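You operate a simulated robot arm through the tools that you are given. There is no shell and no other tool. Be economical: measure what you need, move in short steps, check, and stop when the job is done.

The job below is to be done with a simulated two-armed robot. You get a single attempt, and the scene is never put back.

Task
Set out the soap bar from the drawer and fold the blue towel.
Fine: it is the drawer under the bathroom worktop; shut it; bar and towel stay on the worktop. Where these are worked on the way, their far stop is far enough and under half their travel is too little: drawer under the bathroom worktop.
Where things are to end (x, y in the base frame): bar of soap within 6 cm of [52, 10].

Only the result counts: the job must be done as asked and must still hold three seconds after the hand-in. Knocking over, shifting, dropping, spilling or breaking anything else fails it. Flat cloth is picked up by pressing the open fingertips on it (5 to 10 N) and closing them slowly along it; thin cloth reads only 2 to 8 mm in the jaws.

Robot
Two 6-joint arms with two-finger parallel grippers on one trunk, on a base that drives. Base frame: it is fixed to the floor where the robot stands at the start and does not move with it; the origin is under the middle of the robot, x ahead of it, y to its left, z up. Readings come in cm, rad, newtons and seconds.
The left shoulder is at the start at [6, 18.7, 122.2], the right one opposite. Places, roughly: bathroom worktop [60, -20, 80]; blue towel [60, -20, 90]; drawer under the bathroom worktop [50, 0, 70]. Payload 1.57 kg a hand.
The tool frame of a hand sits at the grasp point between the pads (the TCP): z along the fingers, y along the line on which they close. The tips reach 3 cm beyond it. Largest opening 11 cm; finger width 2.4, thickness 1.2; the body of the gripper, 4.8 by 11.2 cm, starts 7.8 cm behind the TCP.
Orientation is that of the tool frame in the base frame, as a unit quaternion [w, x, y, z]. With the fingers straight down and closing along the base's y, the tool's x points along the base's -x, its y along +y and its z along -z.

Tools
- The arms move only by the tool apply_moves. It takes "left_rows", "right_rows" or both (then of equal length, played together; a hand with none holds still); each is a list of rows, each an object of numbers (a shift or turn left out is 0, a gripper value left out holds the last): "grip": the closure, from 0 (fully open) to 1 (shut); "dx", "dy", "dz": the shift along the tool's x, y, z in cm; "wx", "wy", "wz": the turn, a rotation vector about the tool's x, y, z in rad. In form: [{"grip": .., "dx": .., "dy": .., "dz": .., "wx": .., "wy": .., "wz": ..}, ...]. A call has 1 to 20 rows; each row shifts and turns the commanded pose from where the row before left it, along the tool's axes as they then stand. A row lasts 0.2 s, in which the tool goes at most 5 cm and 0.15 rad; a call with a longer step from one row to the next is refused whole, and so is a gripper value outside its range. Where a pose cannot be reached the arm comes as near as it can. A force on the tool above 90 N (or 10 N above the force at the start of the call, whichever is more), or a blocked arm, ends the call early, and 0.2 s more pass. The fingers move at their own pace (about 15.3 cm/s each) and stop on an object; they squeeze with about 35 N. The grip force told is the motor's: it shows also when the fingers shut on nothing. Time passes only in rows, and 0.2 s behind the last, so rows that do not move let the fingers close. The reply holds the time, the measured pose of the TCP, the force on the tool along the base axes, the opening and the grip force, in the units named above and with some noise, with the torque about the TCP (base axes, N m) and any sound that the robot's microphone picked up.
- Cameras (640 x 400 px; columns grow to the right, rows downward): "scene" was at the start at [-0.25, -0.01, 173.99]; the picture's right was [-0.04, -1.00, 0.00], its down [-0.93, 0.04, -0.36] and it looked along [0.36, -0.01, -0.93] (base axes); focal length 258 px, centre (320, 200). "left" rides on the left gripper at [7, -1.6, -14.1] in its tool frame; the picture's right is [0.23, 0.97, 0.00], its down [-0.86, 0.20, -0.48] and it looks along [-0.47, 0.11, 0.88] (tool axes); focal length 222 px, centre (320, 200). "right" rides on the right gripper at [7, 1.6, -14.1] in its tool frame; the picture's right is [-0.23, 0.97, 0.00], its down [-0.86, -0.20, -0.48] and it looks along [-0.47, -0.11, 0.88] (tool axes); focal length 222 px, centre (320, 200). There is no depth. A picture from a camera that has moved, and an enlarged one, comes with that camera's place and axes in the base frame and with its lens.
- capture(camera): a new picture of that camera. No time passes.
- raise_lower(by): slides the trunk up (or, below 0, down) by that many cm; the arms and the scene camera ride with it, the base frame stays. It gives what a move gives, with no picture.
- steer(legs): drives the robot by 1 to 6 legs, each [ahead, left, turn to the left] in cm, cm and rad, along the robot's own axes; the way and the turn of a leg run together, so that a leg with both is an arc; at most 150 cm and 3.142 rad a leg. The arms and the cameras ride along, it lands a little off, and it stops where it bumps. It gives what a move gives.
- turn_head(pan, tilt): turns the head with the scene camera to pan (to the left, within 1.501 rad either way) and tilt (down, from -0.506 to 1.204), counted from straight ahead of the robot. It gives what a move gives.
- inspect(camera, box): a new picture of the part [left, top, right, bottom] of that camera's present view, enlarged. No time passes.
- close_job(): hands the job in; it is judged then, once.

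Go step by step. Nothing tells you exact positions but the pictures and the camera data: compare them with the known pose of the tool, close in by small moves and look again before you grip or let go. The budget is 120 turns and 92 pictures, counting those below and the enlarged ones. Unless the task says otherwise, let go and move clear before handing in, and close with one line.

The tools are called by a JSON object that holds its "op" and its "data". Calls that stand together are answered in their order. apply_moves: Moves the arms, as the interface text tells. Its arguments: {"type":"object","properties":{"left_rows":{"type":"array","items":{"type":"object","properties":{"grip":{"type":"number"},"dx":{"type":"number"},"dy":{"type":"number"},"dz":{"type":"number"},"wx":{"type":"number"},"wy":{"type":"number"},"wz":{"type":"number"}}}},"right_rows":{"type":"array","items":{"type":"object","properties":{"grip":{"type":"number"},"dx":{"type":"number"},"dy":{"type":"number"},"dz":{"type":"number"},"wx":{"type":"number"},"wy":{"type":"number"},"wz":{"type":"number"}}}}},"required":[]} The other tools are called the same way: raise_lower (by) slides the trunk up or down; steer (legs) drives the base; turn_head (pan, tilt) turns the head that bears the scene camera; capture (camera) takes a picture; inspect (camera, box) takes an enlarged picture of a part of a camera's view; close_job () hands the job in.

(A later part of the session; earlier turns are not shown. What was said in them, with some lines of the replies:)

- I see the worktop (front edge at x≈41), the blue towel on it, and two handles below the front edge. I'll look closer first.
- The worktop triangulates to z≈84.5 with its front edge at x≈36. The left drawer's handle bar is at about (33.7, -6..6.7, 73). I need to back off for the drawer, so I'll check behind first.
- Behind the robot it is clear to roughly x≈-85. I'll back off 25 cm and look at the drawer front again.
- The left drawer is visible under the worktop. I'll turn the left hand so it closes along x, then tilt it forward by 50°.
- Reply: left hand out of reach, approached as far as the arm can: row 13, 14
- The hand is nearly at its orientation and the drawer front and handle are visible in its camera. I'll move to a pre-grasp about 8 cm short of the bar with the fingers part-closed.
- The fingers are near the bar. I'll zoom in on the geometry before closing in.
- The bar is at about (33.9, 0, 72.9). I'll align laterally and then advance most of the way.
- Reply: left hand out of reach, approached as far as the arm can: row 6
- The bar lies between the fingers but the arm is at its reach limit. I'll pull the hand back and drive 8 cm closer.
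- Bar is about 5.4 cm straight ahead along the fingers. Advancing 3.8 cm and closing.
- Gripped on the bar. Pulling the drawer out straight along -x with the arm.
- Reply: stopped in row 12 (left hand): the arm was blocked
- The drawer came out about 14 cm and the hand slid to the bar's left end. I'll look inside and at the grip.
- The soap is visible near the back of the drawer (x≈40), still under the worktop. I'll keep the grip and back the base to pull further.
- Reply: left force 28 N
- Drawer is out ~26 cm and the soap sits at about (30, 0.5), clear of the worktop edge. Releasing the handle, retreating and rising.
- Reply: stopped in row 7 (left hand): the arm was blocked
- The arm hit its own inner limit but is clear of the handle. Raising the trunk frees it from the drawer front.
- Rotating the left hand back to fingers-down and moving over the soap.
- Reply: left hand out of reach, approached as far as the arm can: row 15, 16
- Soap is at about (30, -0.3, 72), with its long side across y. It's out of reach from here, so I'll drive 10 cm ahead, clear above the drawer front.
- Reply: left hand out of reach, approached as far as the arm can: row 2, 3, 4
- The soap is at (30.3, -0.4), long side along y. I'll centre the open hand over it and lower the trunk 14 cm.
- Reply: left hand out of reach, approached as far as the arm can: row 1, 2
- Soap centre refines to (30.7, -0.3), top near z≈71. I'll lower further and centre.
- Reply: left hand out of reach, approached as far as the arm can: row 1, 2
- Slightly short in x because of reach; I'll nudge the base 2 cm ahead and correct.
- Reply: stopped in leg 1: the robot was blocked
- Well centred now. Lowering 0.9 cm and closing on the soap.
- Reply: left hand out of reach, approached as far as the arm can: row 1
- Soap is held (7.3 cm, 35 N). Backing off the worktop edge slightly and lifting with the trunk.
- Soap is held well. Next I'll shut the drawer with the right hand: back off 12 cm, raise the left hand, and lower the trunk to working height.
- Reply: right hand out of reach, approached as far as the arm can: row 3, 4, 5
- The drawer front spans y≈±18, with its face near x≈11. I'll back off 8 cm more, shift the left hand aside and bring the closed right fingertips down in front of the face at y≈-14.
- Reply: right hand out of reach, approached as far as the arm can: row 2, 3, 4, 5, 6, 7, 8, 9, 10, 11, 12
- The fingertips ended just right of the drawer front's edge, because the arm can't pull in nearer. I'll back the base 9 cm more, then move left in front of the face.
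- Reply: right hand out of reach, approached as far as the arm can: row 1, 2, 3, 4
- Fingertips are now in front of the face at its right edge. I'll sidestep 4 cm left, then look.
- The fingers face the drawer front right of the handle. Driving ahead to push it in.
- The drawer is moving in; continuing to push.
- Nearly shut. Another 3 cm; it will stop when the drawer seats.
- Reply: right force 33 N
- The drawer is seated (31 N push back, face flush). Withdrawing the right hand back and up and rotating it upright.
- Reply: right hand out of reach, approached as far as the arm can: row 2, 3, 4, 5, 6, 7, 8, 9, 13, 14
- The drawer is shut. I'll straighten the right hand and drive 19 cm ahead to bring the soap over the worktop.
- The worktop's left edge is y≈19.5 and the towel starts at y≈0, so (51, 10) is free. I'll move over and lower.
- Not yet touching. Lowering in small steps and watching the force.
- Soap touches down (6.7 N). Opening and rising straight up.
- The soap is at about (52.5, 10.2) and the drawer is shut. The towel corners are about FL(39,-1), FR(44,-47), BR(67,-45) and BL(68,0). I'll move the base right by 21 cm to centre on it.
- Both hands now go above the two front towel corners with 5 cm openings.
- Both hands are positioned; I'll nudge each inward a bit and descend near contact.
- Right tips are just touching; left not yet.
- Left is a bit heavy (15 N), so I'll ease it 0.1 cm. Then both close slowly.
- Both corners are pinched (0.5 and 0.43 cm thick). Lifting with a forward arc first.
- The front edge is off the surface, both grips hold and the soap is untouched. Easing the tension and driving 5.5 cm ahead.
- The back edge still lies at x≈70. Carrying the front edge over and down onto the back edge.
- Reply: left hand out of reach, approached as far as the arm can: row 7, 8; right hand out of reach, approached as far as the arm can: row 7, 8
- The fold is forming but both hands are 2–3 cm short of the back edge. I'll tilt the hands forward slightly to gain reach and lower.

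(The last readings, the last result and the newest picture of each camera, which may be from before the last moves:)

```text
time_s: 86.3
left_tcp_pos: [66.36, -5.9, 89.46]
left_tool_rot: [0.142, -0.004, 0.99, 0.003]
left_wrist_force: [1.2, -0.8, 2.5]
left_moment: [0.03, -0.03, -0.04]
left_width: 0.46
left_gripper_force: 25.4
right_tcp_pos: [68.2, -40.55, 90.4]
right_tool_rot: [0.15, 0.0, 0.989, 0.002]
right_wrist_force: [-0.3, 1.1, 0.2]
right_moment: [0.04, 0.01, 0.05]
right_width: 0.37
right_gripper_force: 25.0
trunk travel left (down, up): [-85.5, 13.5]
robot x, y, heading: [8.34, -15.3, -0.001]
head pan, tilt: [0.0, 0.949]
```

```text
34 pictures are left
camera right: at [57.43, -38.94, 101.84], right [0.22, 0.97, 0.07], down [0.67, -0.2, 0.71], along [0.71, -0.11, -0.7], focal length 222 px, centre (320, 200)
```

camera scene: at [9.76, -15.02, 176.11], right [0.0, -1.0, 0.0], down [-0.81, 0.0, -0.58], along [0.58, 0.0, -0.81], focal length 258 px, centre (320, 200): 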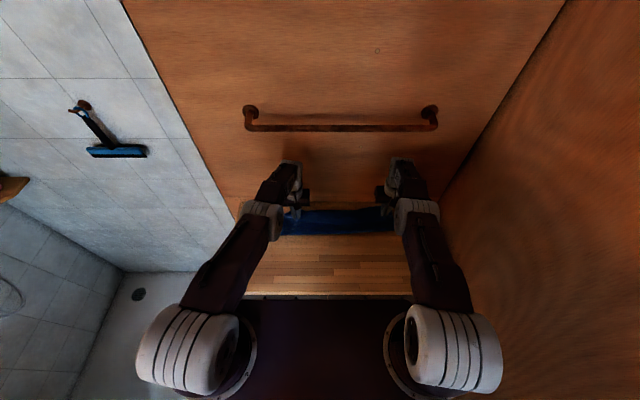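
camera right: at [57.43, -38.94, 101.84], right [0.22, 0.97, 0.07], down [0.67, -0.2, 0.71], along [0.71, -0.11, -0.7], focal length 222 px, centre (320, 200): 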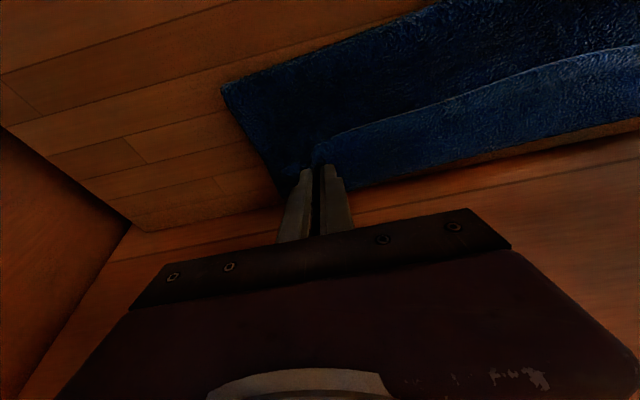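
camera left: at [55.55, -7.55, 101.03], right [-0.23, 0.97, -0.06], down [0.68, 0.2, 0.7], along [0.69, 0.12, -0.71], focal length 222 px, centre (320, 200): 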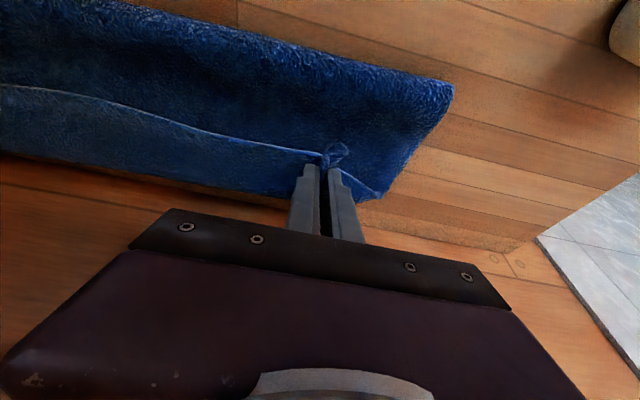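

Corners are over the back edge. Spreading slightly to straighten the edge and lowering to contact.

{"op": "apply_moves", "data": {"left_rows": [{"dy": 0.3, "dx": -0.2}, {"dy": 0.3, "dx": -0.2}, {"dz": 0.2}, {}], "right_rows": [{"dy": -0.3, "dz": 0.3}, {"dy": -0.3, "dz": 0.3}, {"dz": 0.4}, {}]}}

```text
time_s: 87.3
left_tcp_pos: [66.88, -5.3, 89.45]
left_tool_rot: [0.141, -0.003, 0.99, 0.001]
left_wrist_force: [-0.8, -12.0, 2.8]
left_moment: [-0.29, 0.05, -0.14]
left_width: 0.48
left_gripper_force: 25.3
right_tcp_pos: [68.26, -41.29, 89.43]
right_tool_rot: [0.149, -0.001, 0.989, 0.002]
right_wrist_force: [-0.7, 10.9, 4.0]
right_moment: [0.33, -0.01, 0.08]
right_width: 0.42
right_gripper_force: 24.7
trunk travel left (down, up): [-85.5, 13.5]
robot x, y, heading: [8.01, -15.09, 0.0]
head pan, tilt: [0.0, 0.949]
```

Edge is taut and touching. Pressing a touch more, then releasing and rising along the tool axis.

{"op": "apply_moves", "data": {"left_rows": [{"dz": 0.3, "dy": -0.2}, {}, {"grip": 0.93}, {"grip": 0.86}, {"grip": 0.8}, {}, {"dz": -0.7}, {"dz": -1.5}, {"dz": -2}, {"dz": -3}, {"dz": -3}, {}], "right_rows": [{"dz": 0.3, "dy": 0.2}, {}, {"grip": 0.93}, {"grip": 0.86}, {"grip": 0.8}, {}, {"dz": -0.7}, {"dz": -1.5}, {"dz": -2}, {"dz": -3}, {"dz": -3}, {}]}}

{"op": "capture", "data": {"camera": "left"}}

{"op": "capture", "data": {"camera": "right"}}

```text
time_s: 89.9
left_tcp_pos: [64.35, -5.64, 98.95]
left_tool_rot: [0.14, -0.004, 0.99, 0.003]
left_wrist_force: [0.6, 0.3, 0.3]
left_moment: [0.0, 0.03, 0.01]
left_width: 2.22
left_gripper_force: 0.1
right_tcp_pos: [65.33, -40.91, 98.64]
right_tool_rot: [0.15, -0.001, 0.989, 0.003]
right_wrist_force: [0.5, -0.8, 0.1]
right_moment: [0.01, -0.01, 0.0]
right_width: 2.19
right_gripper_force: 0.0
trunk travel left (down, up): [-85.5, 13.5]
robot x, y, heading: [8.09, -15.15, -0.001]
head pan, tilt: [0.0, 0.949]
```

```text
33 pictures are left
camera left: at [53.67, -7.44, 110.52], right [-0.23, 0.97, -0.06], down [0.69, 0.2, 0.7], along [0.69, 0.12, -0.71], focal length 222 px, centre (320, 200)
```

left: 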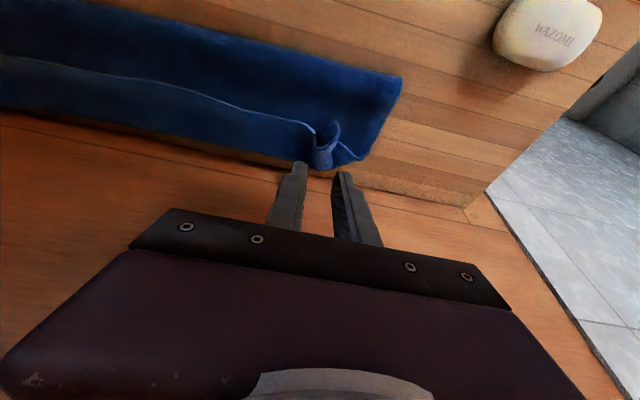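

```text
32 pictures are left
camera right: at [54.57, -39.3, 110.1], right [0.22, 0.97, 0.07], down [0.68, -0.2, 0.71], along [0.7, -0.11, -0.7], focal length 222 px, centre (320, 200)
```

right: 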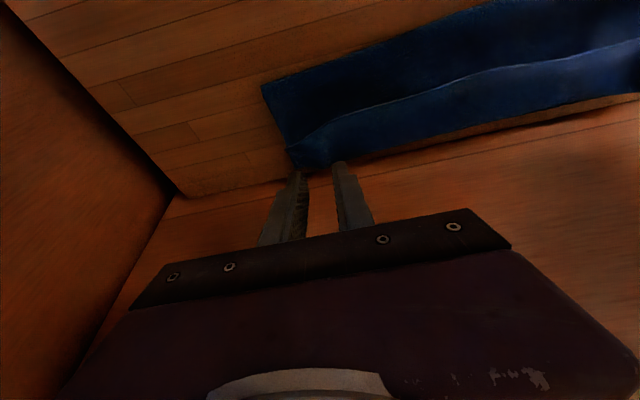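

The towel is folded over. I'll raise both hands and back the base off to view the result.

{"op": "apply_moves", "data": {"left_rows": [{"dz": -2.5}, {"dz": -2.5}, {"dz": -2.5}, {"dz": -2.5}, {"wy": 0.1}, {"wy": 0.1}, {"wy": 0.08}, {}], "right_rows": [{"dz": -2.5}, {"dz": -2.5}, {"dz": -2.5}, {"dz": -2.5}, {"wy": 0.1}, {"wy": 0.1}, {"wy": 0.1}, {}]}}

{"op": "steer", "data": {"legs": [[-28, 0, 0]]}}

{"op": "capture", "data": {"camera": "scene"}}

{"op": "capture", "data": {"camera": "left"}}

```text
time_s: 91.7
left_tcp_pos: [61.02, -5.63, 108.72]
left_tool_rot: [0.001, -0.003, 1.0, 0.0]
left_wrist_force: [0.5, 0.0, 0.5]
left_moment: [0.0, 0.01, 0.0]
left_width: 2.17
left_gripper_force: 0.2
right_tcp_pos: [62.37, -41.03, 108.45]
right_tool_rot: [0.001, 0.0, 1.0, 0.001]
right_wrist_force: [0.0, -0.8, -0.2]
right_moment: [0.0, 0.0, 0.03]
right_width: 2.21
right_gripper_force: 0.1
trunk travel left (down, up): [-85.5, 13.5]
robot x, y, heading: [8.29, -15.44, -0.002]
head pan, tilt: [0.0, 0.949]
```

```text
time_s: 93.6
left_tcp_pos: [33.82, -6.04, 108.57]
left_tool_rot: [0.001, 0.002, 1.0, 0.003]
left_wrist_force: [0.2, -0.1, -1.4]
left_moment: [-0.01, 0.01, -0.02]
left_width: 2.21
left_gripper_force: 0.0
right_tcp_pos: [34.66, -41.52, 108.23]
right_tool_rot: [0.0, 0.006, 1.0, 0.002]
right_wrist_force: [1.2, -0.2, -0.3]
right_moment: [0.01, 0.03, 0.0]
right_width: 2.21
right_gripper_force: 0.0
trunk travel left (down, up): [-85.5, 13.5]
robot x, y, heading: [-19.38, -15.29, -0.01]
head pan, tilt: [0.0, 0.949]
```

```text
31 pictures are left
camera scene: at [-17.83, -14.88, 176.11], right [-0.01, -1.0, 0.0], down [-0.81, 0.01, -0.58], along [0.58, -0.01, -0.81], focal length 258 px, centre (320, 200)
```

scene: 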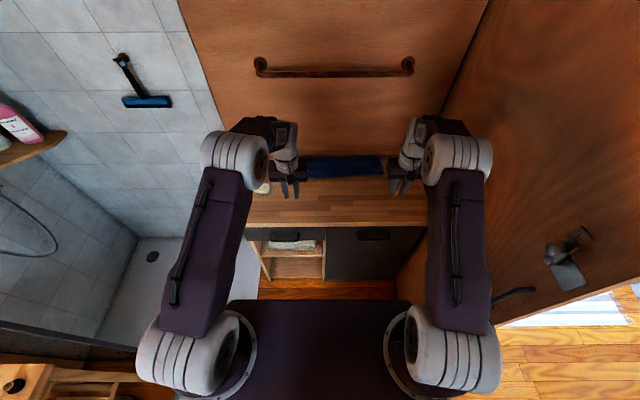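

```text
30 pictures are left
camera left: at [26.71, -7.69, 122.6], right [-0.22, 0.97, 0.0], down [0.85, 0.2, 0.48], along [0.47, 0.11, -0.88], focal length 222 px, centre (320, 200)
```

left: 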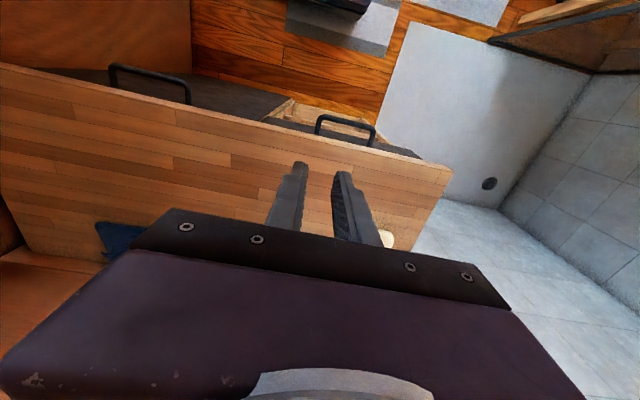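

Hands obstruct part of the view; I'll pull them in and zoom.

{"op": "apply_moves", "data": {"left_rows": [{"dx": 2.5}, {"dx": 2.5}, {"dx": 2.5}, {"dx": 2.5}, {"dx": 2.5}, {}], "right_rows": [{"dx": 2.5}, {"dx": 2.5}, {"dx": 2.5}, {"dx": 2.5}, {"dx": 2.5}, {}]}}

{"op": "turn_head", "data": {"pan": 0, "tilt": 0.8}}

{"op": "inspect", "data": {"camera": "scene", "box": [220, 160, 440, 297]}}

```text
time_s: 95.0
left_tcp_pos: [21.21, -5.96, 108.33]
left_tool_rot: [0.001, 0.001, 1.0, 0.001]
left_wrist_force: [-0.6, 0.4, 0.1]
left_moment: [-0.04, 0.0, 0.0]
left_width: 2.2
left_gripper_force: 0.1
right_tcp_pos: [21.99, -41.28, 108.52]
right_tool_rot: [0.0, 0.006, 1.0, 0.002]
right_wrist_force: [-0.2, -0.2, -0.7]
right_moment: [-0.02, -0.02, -0.01]
right_width: 2.17
right_gripper_force: 0.0
trunk travel left (down, up): [-85.5, 13.5]
robot x, y, heading: [-19.58, -15.19, -0.012]
head pan, tilt: [0.0, 0.949]
```

```text
time_s: 95.7
left_tcp_pos: [21.15, -5.96, 108.45]
left_tool_rot: [0.002, 0.002, 1.0, 0.002]
left_wrist_force: [0.0, 0.3, -0.2]
left_moment: [0.0, 0.0, 0.03]
left_width: 2.21
left_gripper_force: 0.0
right_tcp_pos: [22.01, -41.29, 108.54]
right_tool_rot: [0.0, 0.006, 1.0, 0.003]
right_wrist_force: [-0.1, -0.2, 0.7]
right_moment: [0.05, -0.03, 0.02]
right_width: 2.21
right_gripper_force: 0.0
trunk travel left (down, up): [-85.5, 13.5]
robot x, y, heading: [-19.66, -14.98, -0.005]
head pan, tilt: [0.0, 0.799]
```

```text
2.91 times, centred on (330, 228) of scene
camera zoom: at [-17.23, -14.88, 177.26], right [-0.01, -1.0, 0.0], down [-0.72, 0.01, -0.7], along [0.7, -0.01, -0.72], focal length 752 px, centre (291, 117)
```

zoom: 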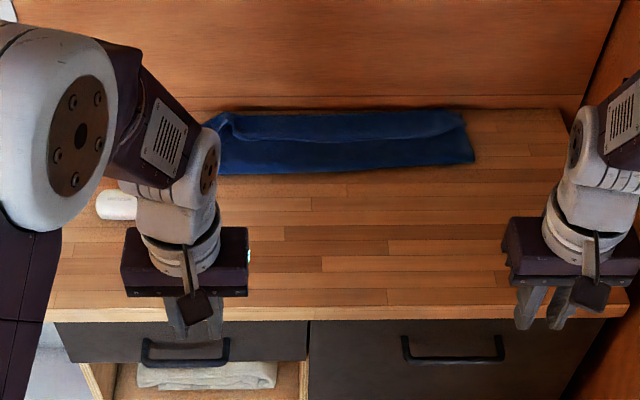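

The fold holds: crease at x≈58–60, back edge ≈72. The upper layer's edge looks a few cm short in the middle, so I'll get a closer look from the hand cameras.

{"op": "steer", "data": {"legs": [[24, 0, 0]]}}

{"op": "apply_moves", "data": {"left_rows": [{"dx": -2}, {"dx": -2, "dy": -1}, {"dx": -2, "dy": -1}, {"dx": -2, "dy": -1}, {"dx": -1, "dy": -1}, {}]}}

{"op": "capture", "data": {"camera": "left"}}

{"op": "inspect", "data": {"camera": "scene", "box": [220, 180, 440, 317]}}

```text
time_s: 97.5
left_tcp_pos: [46.09, -6.44, 108.44]
left_tool_rot: [0.002, 0.004, 1.0, 0.001]
left_wrist_force: [-0.2, 0.4, 0.2]
left_moment: [0.0, -0.01, 0.02]
left_width: 2.21
left_gripper_force: 0.1
right_tcp_pos: [46.54, -41.77, 108.58]
right_tool_rot: [0.0, 0.007, 1.0, 0.001]
right_wrist_force: [0.4, -0.4, 0.2]
right_moment: [-0.03, 0.01, 0.04]
right_width: 2.19
right_gripper_force: 0.2
trunk travel left (down, up): [-85.5, 13.5]
robot x, y, heading: [5.19, -15.36, -0.012]
head pan, tilt: [0.0, 0.799]
```

```text
time_s: 98.9
left_tcp_pos: [55.24, -10.45, 108.56]
left_tool_rot: [0.001, 0.004, 1.0, 0.002]
left_wrist_force: [0.0, 0.4, -0.1]
left_moment: [-0.02, 0.01, -0.01]
left_width: 2.18
left_gripper_force: 0.0
right_tcp_pos: [46.81, -41.9, 108.49]
right_tool_rot: [0.0, 0.008, 1.0, 0.001]
right_wrist_force: [0.5, -0.2, 0.0]
right_moment: [-0.02, -0.03, 0.01]
right_width: 2.2
right_gripper_force: 0.2
trunk travel left (down, up): [-85.5, 13.5]
robot x, y, heading: [5.56, -15.36, -0.013]
head pan, tilt: [0.0, 0.799]
```

```text
28 pictures are left
camera left: at [48.13, -12.08, 122.74], right [-0.22, 0.98, 0.0], down [0.86, 0.19, 0.48], along [0.47, 0.11, -0.88], focal length 222 px, centre (320, 200)
```

left: 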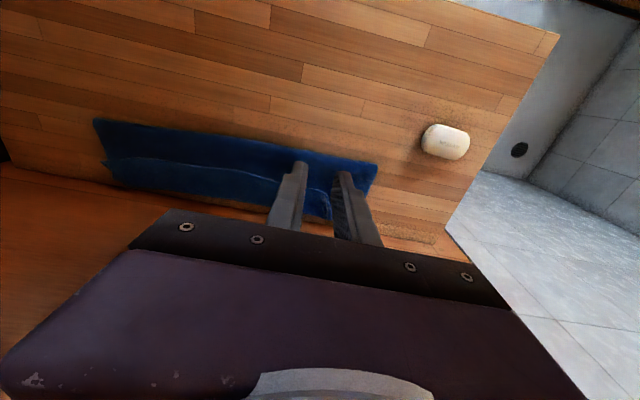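

```text
2.91 times, centred on (330, 248) of scene
camera zoom: at [7.72, -15.18, 177.26], right [-0.01, -1.0, 0.0], down [-0.72, 0.01, -0.7], along [0.7, -0.01, -0.72], focal length 752 px, centre (291, 59)
```

zoom: 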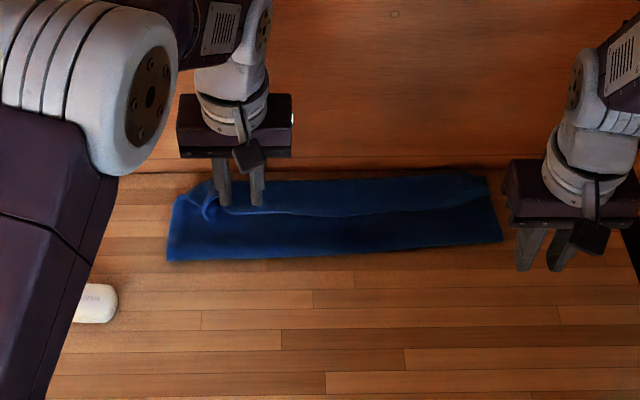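

The measured layers don't add up to the towel's length, so I need a closer look at that line across the towel.

{"op": "inspect", "data": {"camera": "left", "box": [80, 100, 400, 240]}}

{"op": "inspect", "data": {"camera": "scene", "box": [270, 210, 400, 280]}}

{"op": "capture", "data": {"camera": "right"}}

```text
2.00 times, centred on (240, 170) of left
camera zoom: at [48.13, -12.08, 122.74], right [-0.22, 0.98, 0.0], down [0.86, 0.19, 0.48], along [0.47, 0.11, -0.88], focal length 444 px, centre (480, 260)
```

zoom: 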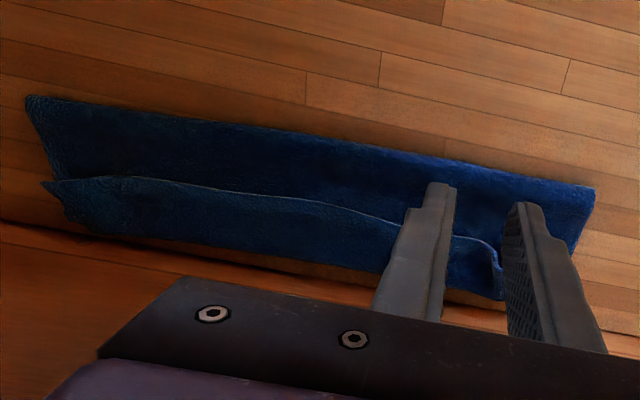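

```text
4.92 times, centred on (335, 245) of scene
camera zoom: at [7.72, -15.18, 177.26], right [-0.01, -1.0, 0.0], down [-0.72, 0.01, -0.7], along [0.7, -0.01, -0.72], focal length 1272 px, centre (246, -22)
```

zoom: 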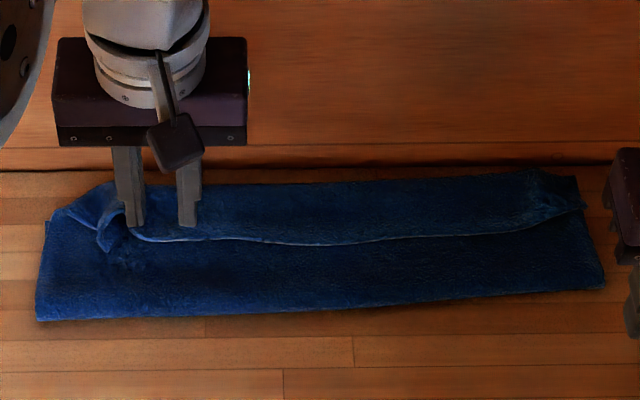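

```text
24 pictures are left
camera right: at [39.92, -40.01, 122.61], right [0.24, 0.97, 0.0], down [0.85, -0.21, 0.48], along [0.46, -0.11, -0.88], focal length 222 px, centre (320, 200)
```

right: 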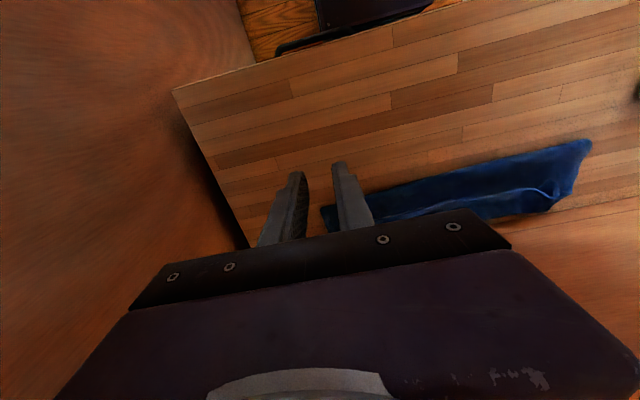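

The towel lies folded compactly (crease x≈59.7, back ≈72, under half its flat footprint), with its front edge brought over near the back edge. The drawer handle is back at x≈33.8, its shut position, and the soap is at (52.5, 10). Backing clear and taking a last look.

{"op": "steer", "data": {"legs": [[-24, 0, 0]]}}

{"op": "apply_moves", "data": {"left_rows": [{"dx": 2.5, "dz": -1}, {"dx": 2.5, "dz": -1}, {"dx": 2.5}, {"dx": 2.5}, {}]}}

{"op": "inspect", "data": {"camera": "scene", "box": [200, 160, 440, 310]}}

```text
time_s: 100.7
left_tcp_pos: [31.15, -10.04, 108.52]
left_tool_rot: [0.001, 0.003, 1.0, 0.001]
left_wrist_force: [0.0, 0.1, -0.5]
left_moment: [0.0, 0.0, -0.05]
left_width: 2.19
left_gripper_force: 0.1
right_tcp_pos: [22.93, -41.43, 108.43]
right_tool_rot: [-0.001, 0.005, 1.0, 0.002]
right_wrist_force: [0.7, 0.6, -0.2]
right_moment: [0.0, 0.0, -0.03]
right_width: 2.2
right_gripper_force: 0.1
trunk travel left (down, up): [-85.5, 13.5]
robot x, y, heading: [-18.64, -14.98, -0.009]
head pan, tilt: [0.0, 0.799]
```

```text
time_s: 101.9
left_tcp_pos: [21.14, -10.08, 110.57]
left_tool_rot: [0.002, 0.002, 1.0, 0.001]
left_wrist_force: [-0.3, -0.7, -0.3]
left_moment: [-0.04, -0.01, -0.01]
left_width: 2.2
left_gripper_force: 0.0
right_tcp_pos: [22.86, -41.31, 108.4]
right_tool_rot: [0.001, 0.005, 1.0, 0.002]
right_wrist_force: [1.0, -0.4, -0.2]
right_moment: [0.0, -0.02, -0.01]
right_width: 2.19
right_gripper_force: 0.0
trunk travel left (down, up): [-85.5, 13.5]
robot x, y, heading: [-18.84, -14.99, -0.012]
head pan, tilt: [0.0, 0.799]
```

```text
2.67 times, centred on (320, 235) of scene
camera zoom: at [-16.41, -14.89, 177.26], right [-0.01, -1.0, 0.0], down [-0.72, 0.01, -0.7], along [0.7, -0.01, -0.72], focal length 689 px, centre (320, 107)
```

zoom: 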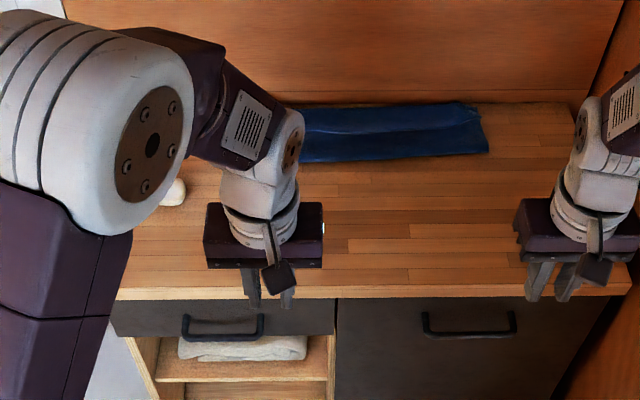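

The soap is on the worktop, the drawer is shut, the towel is folded and both hands are clear. Handing in.

{"op": "close_job", "data": {}}

```text
The job is handed in.
```

I set the soap bar out on the worktop at about (52.5, 10.2), inside the 6 cm allowance. I shut the drawer and folded the blue towel front to back. The fold is not perfectly even: the towel's front edge stops a few cm short of the back edge in the middle, and the left corner is a little bunched.
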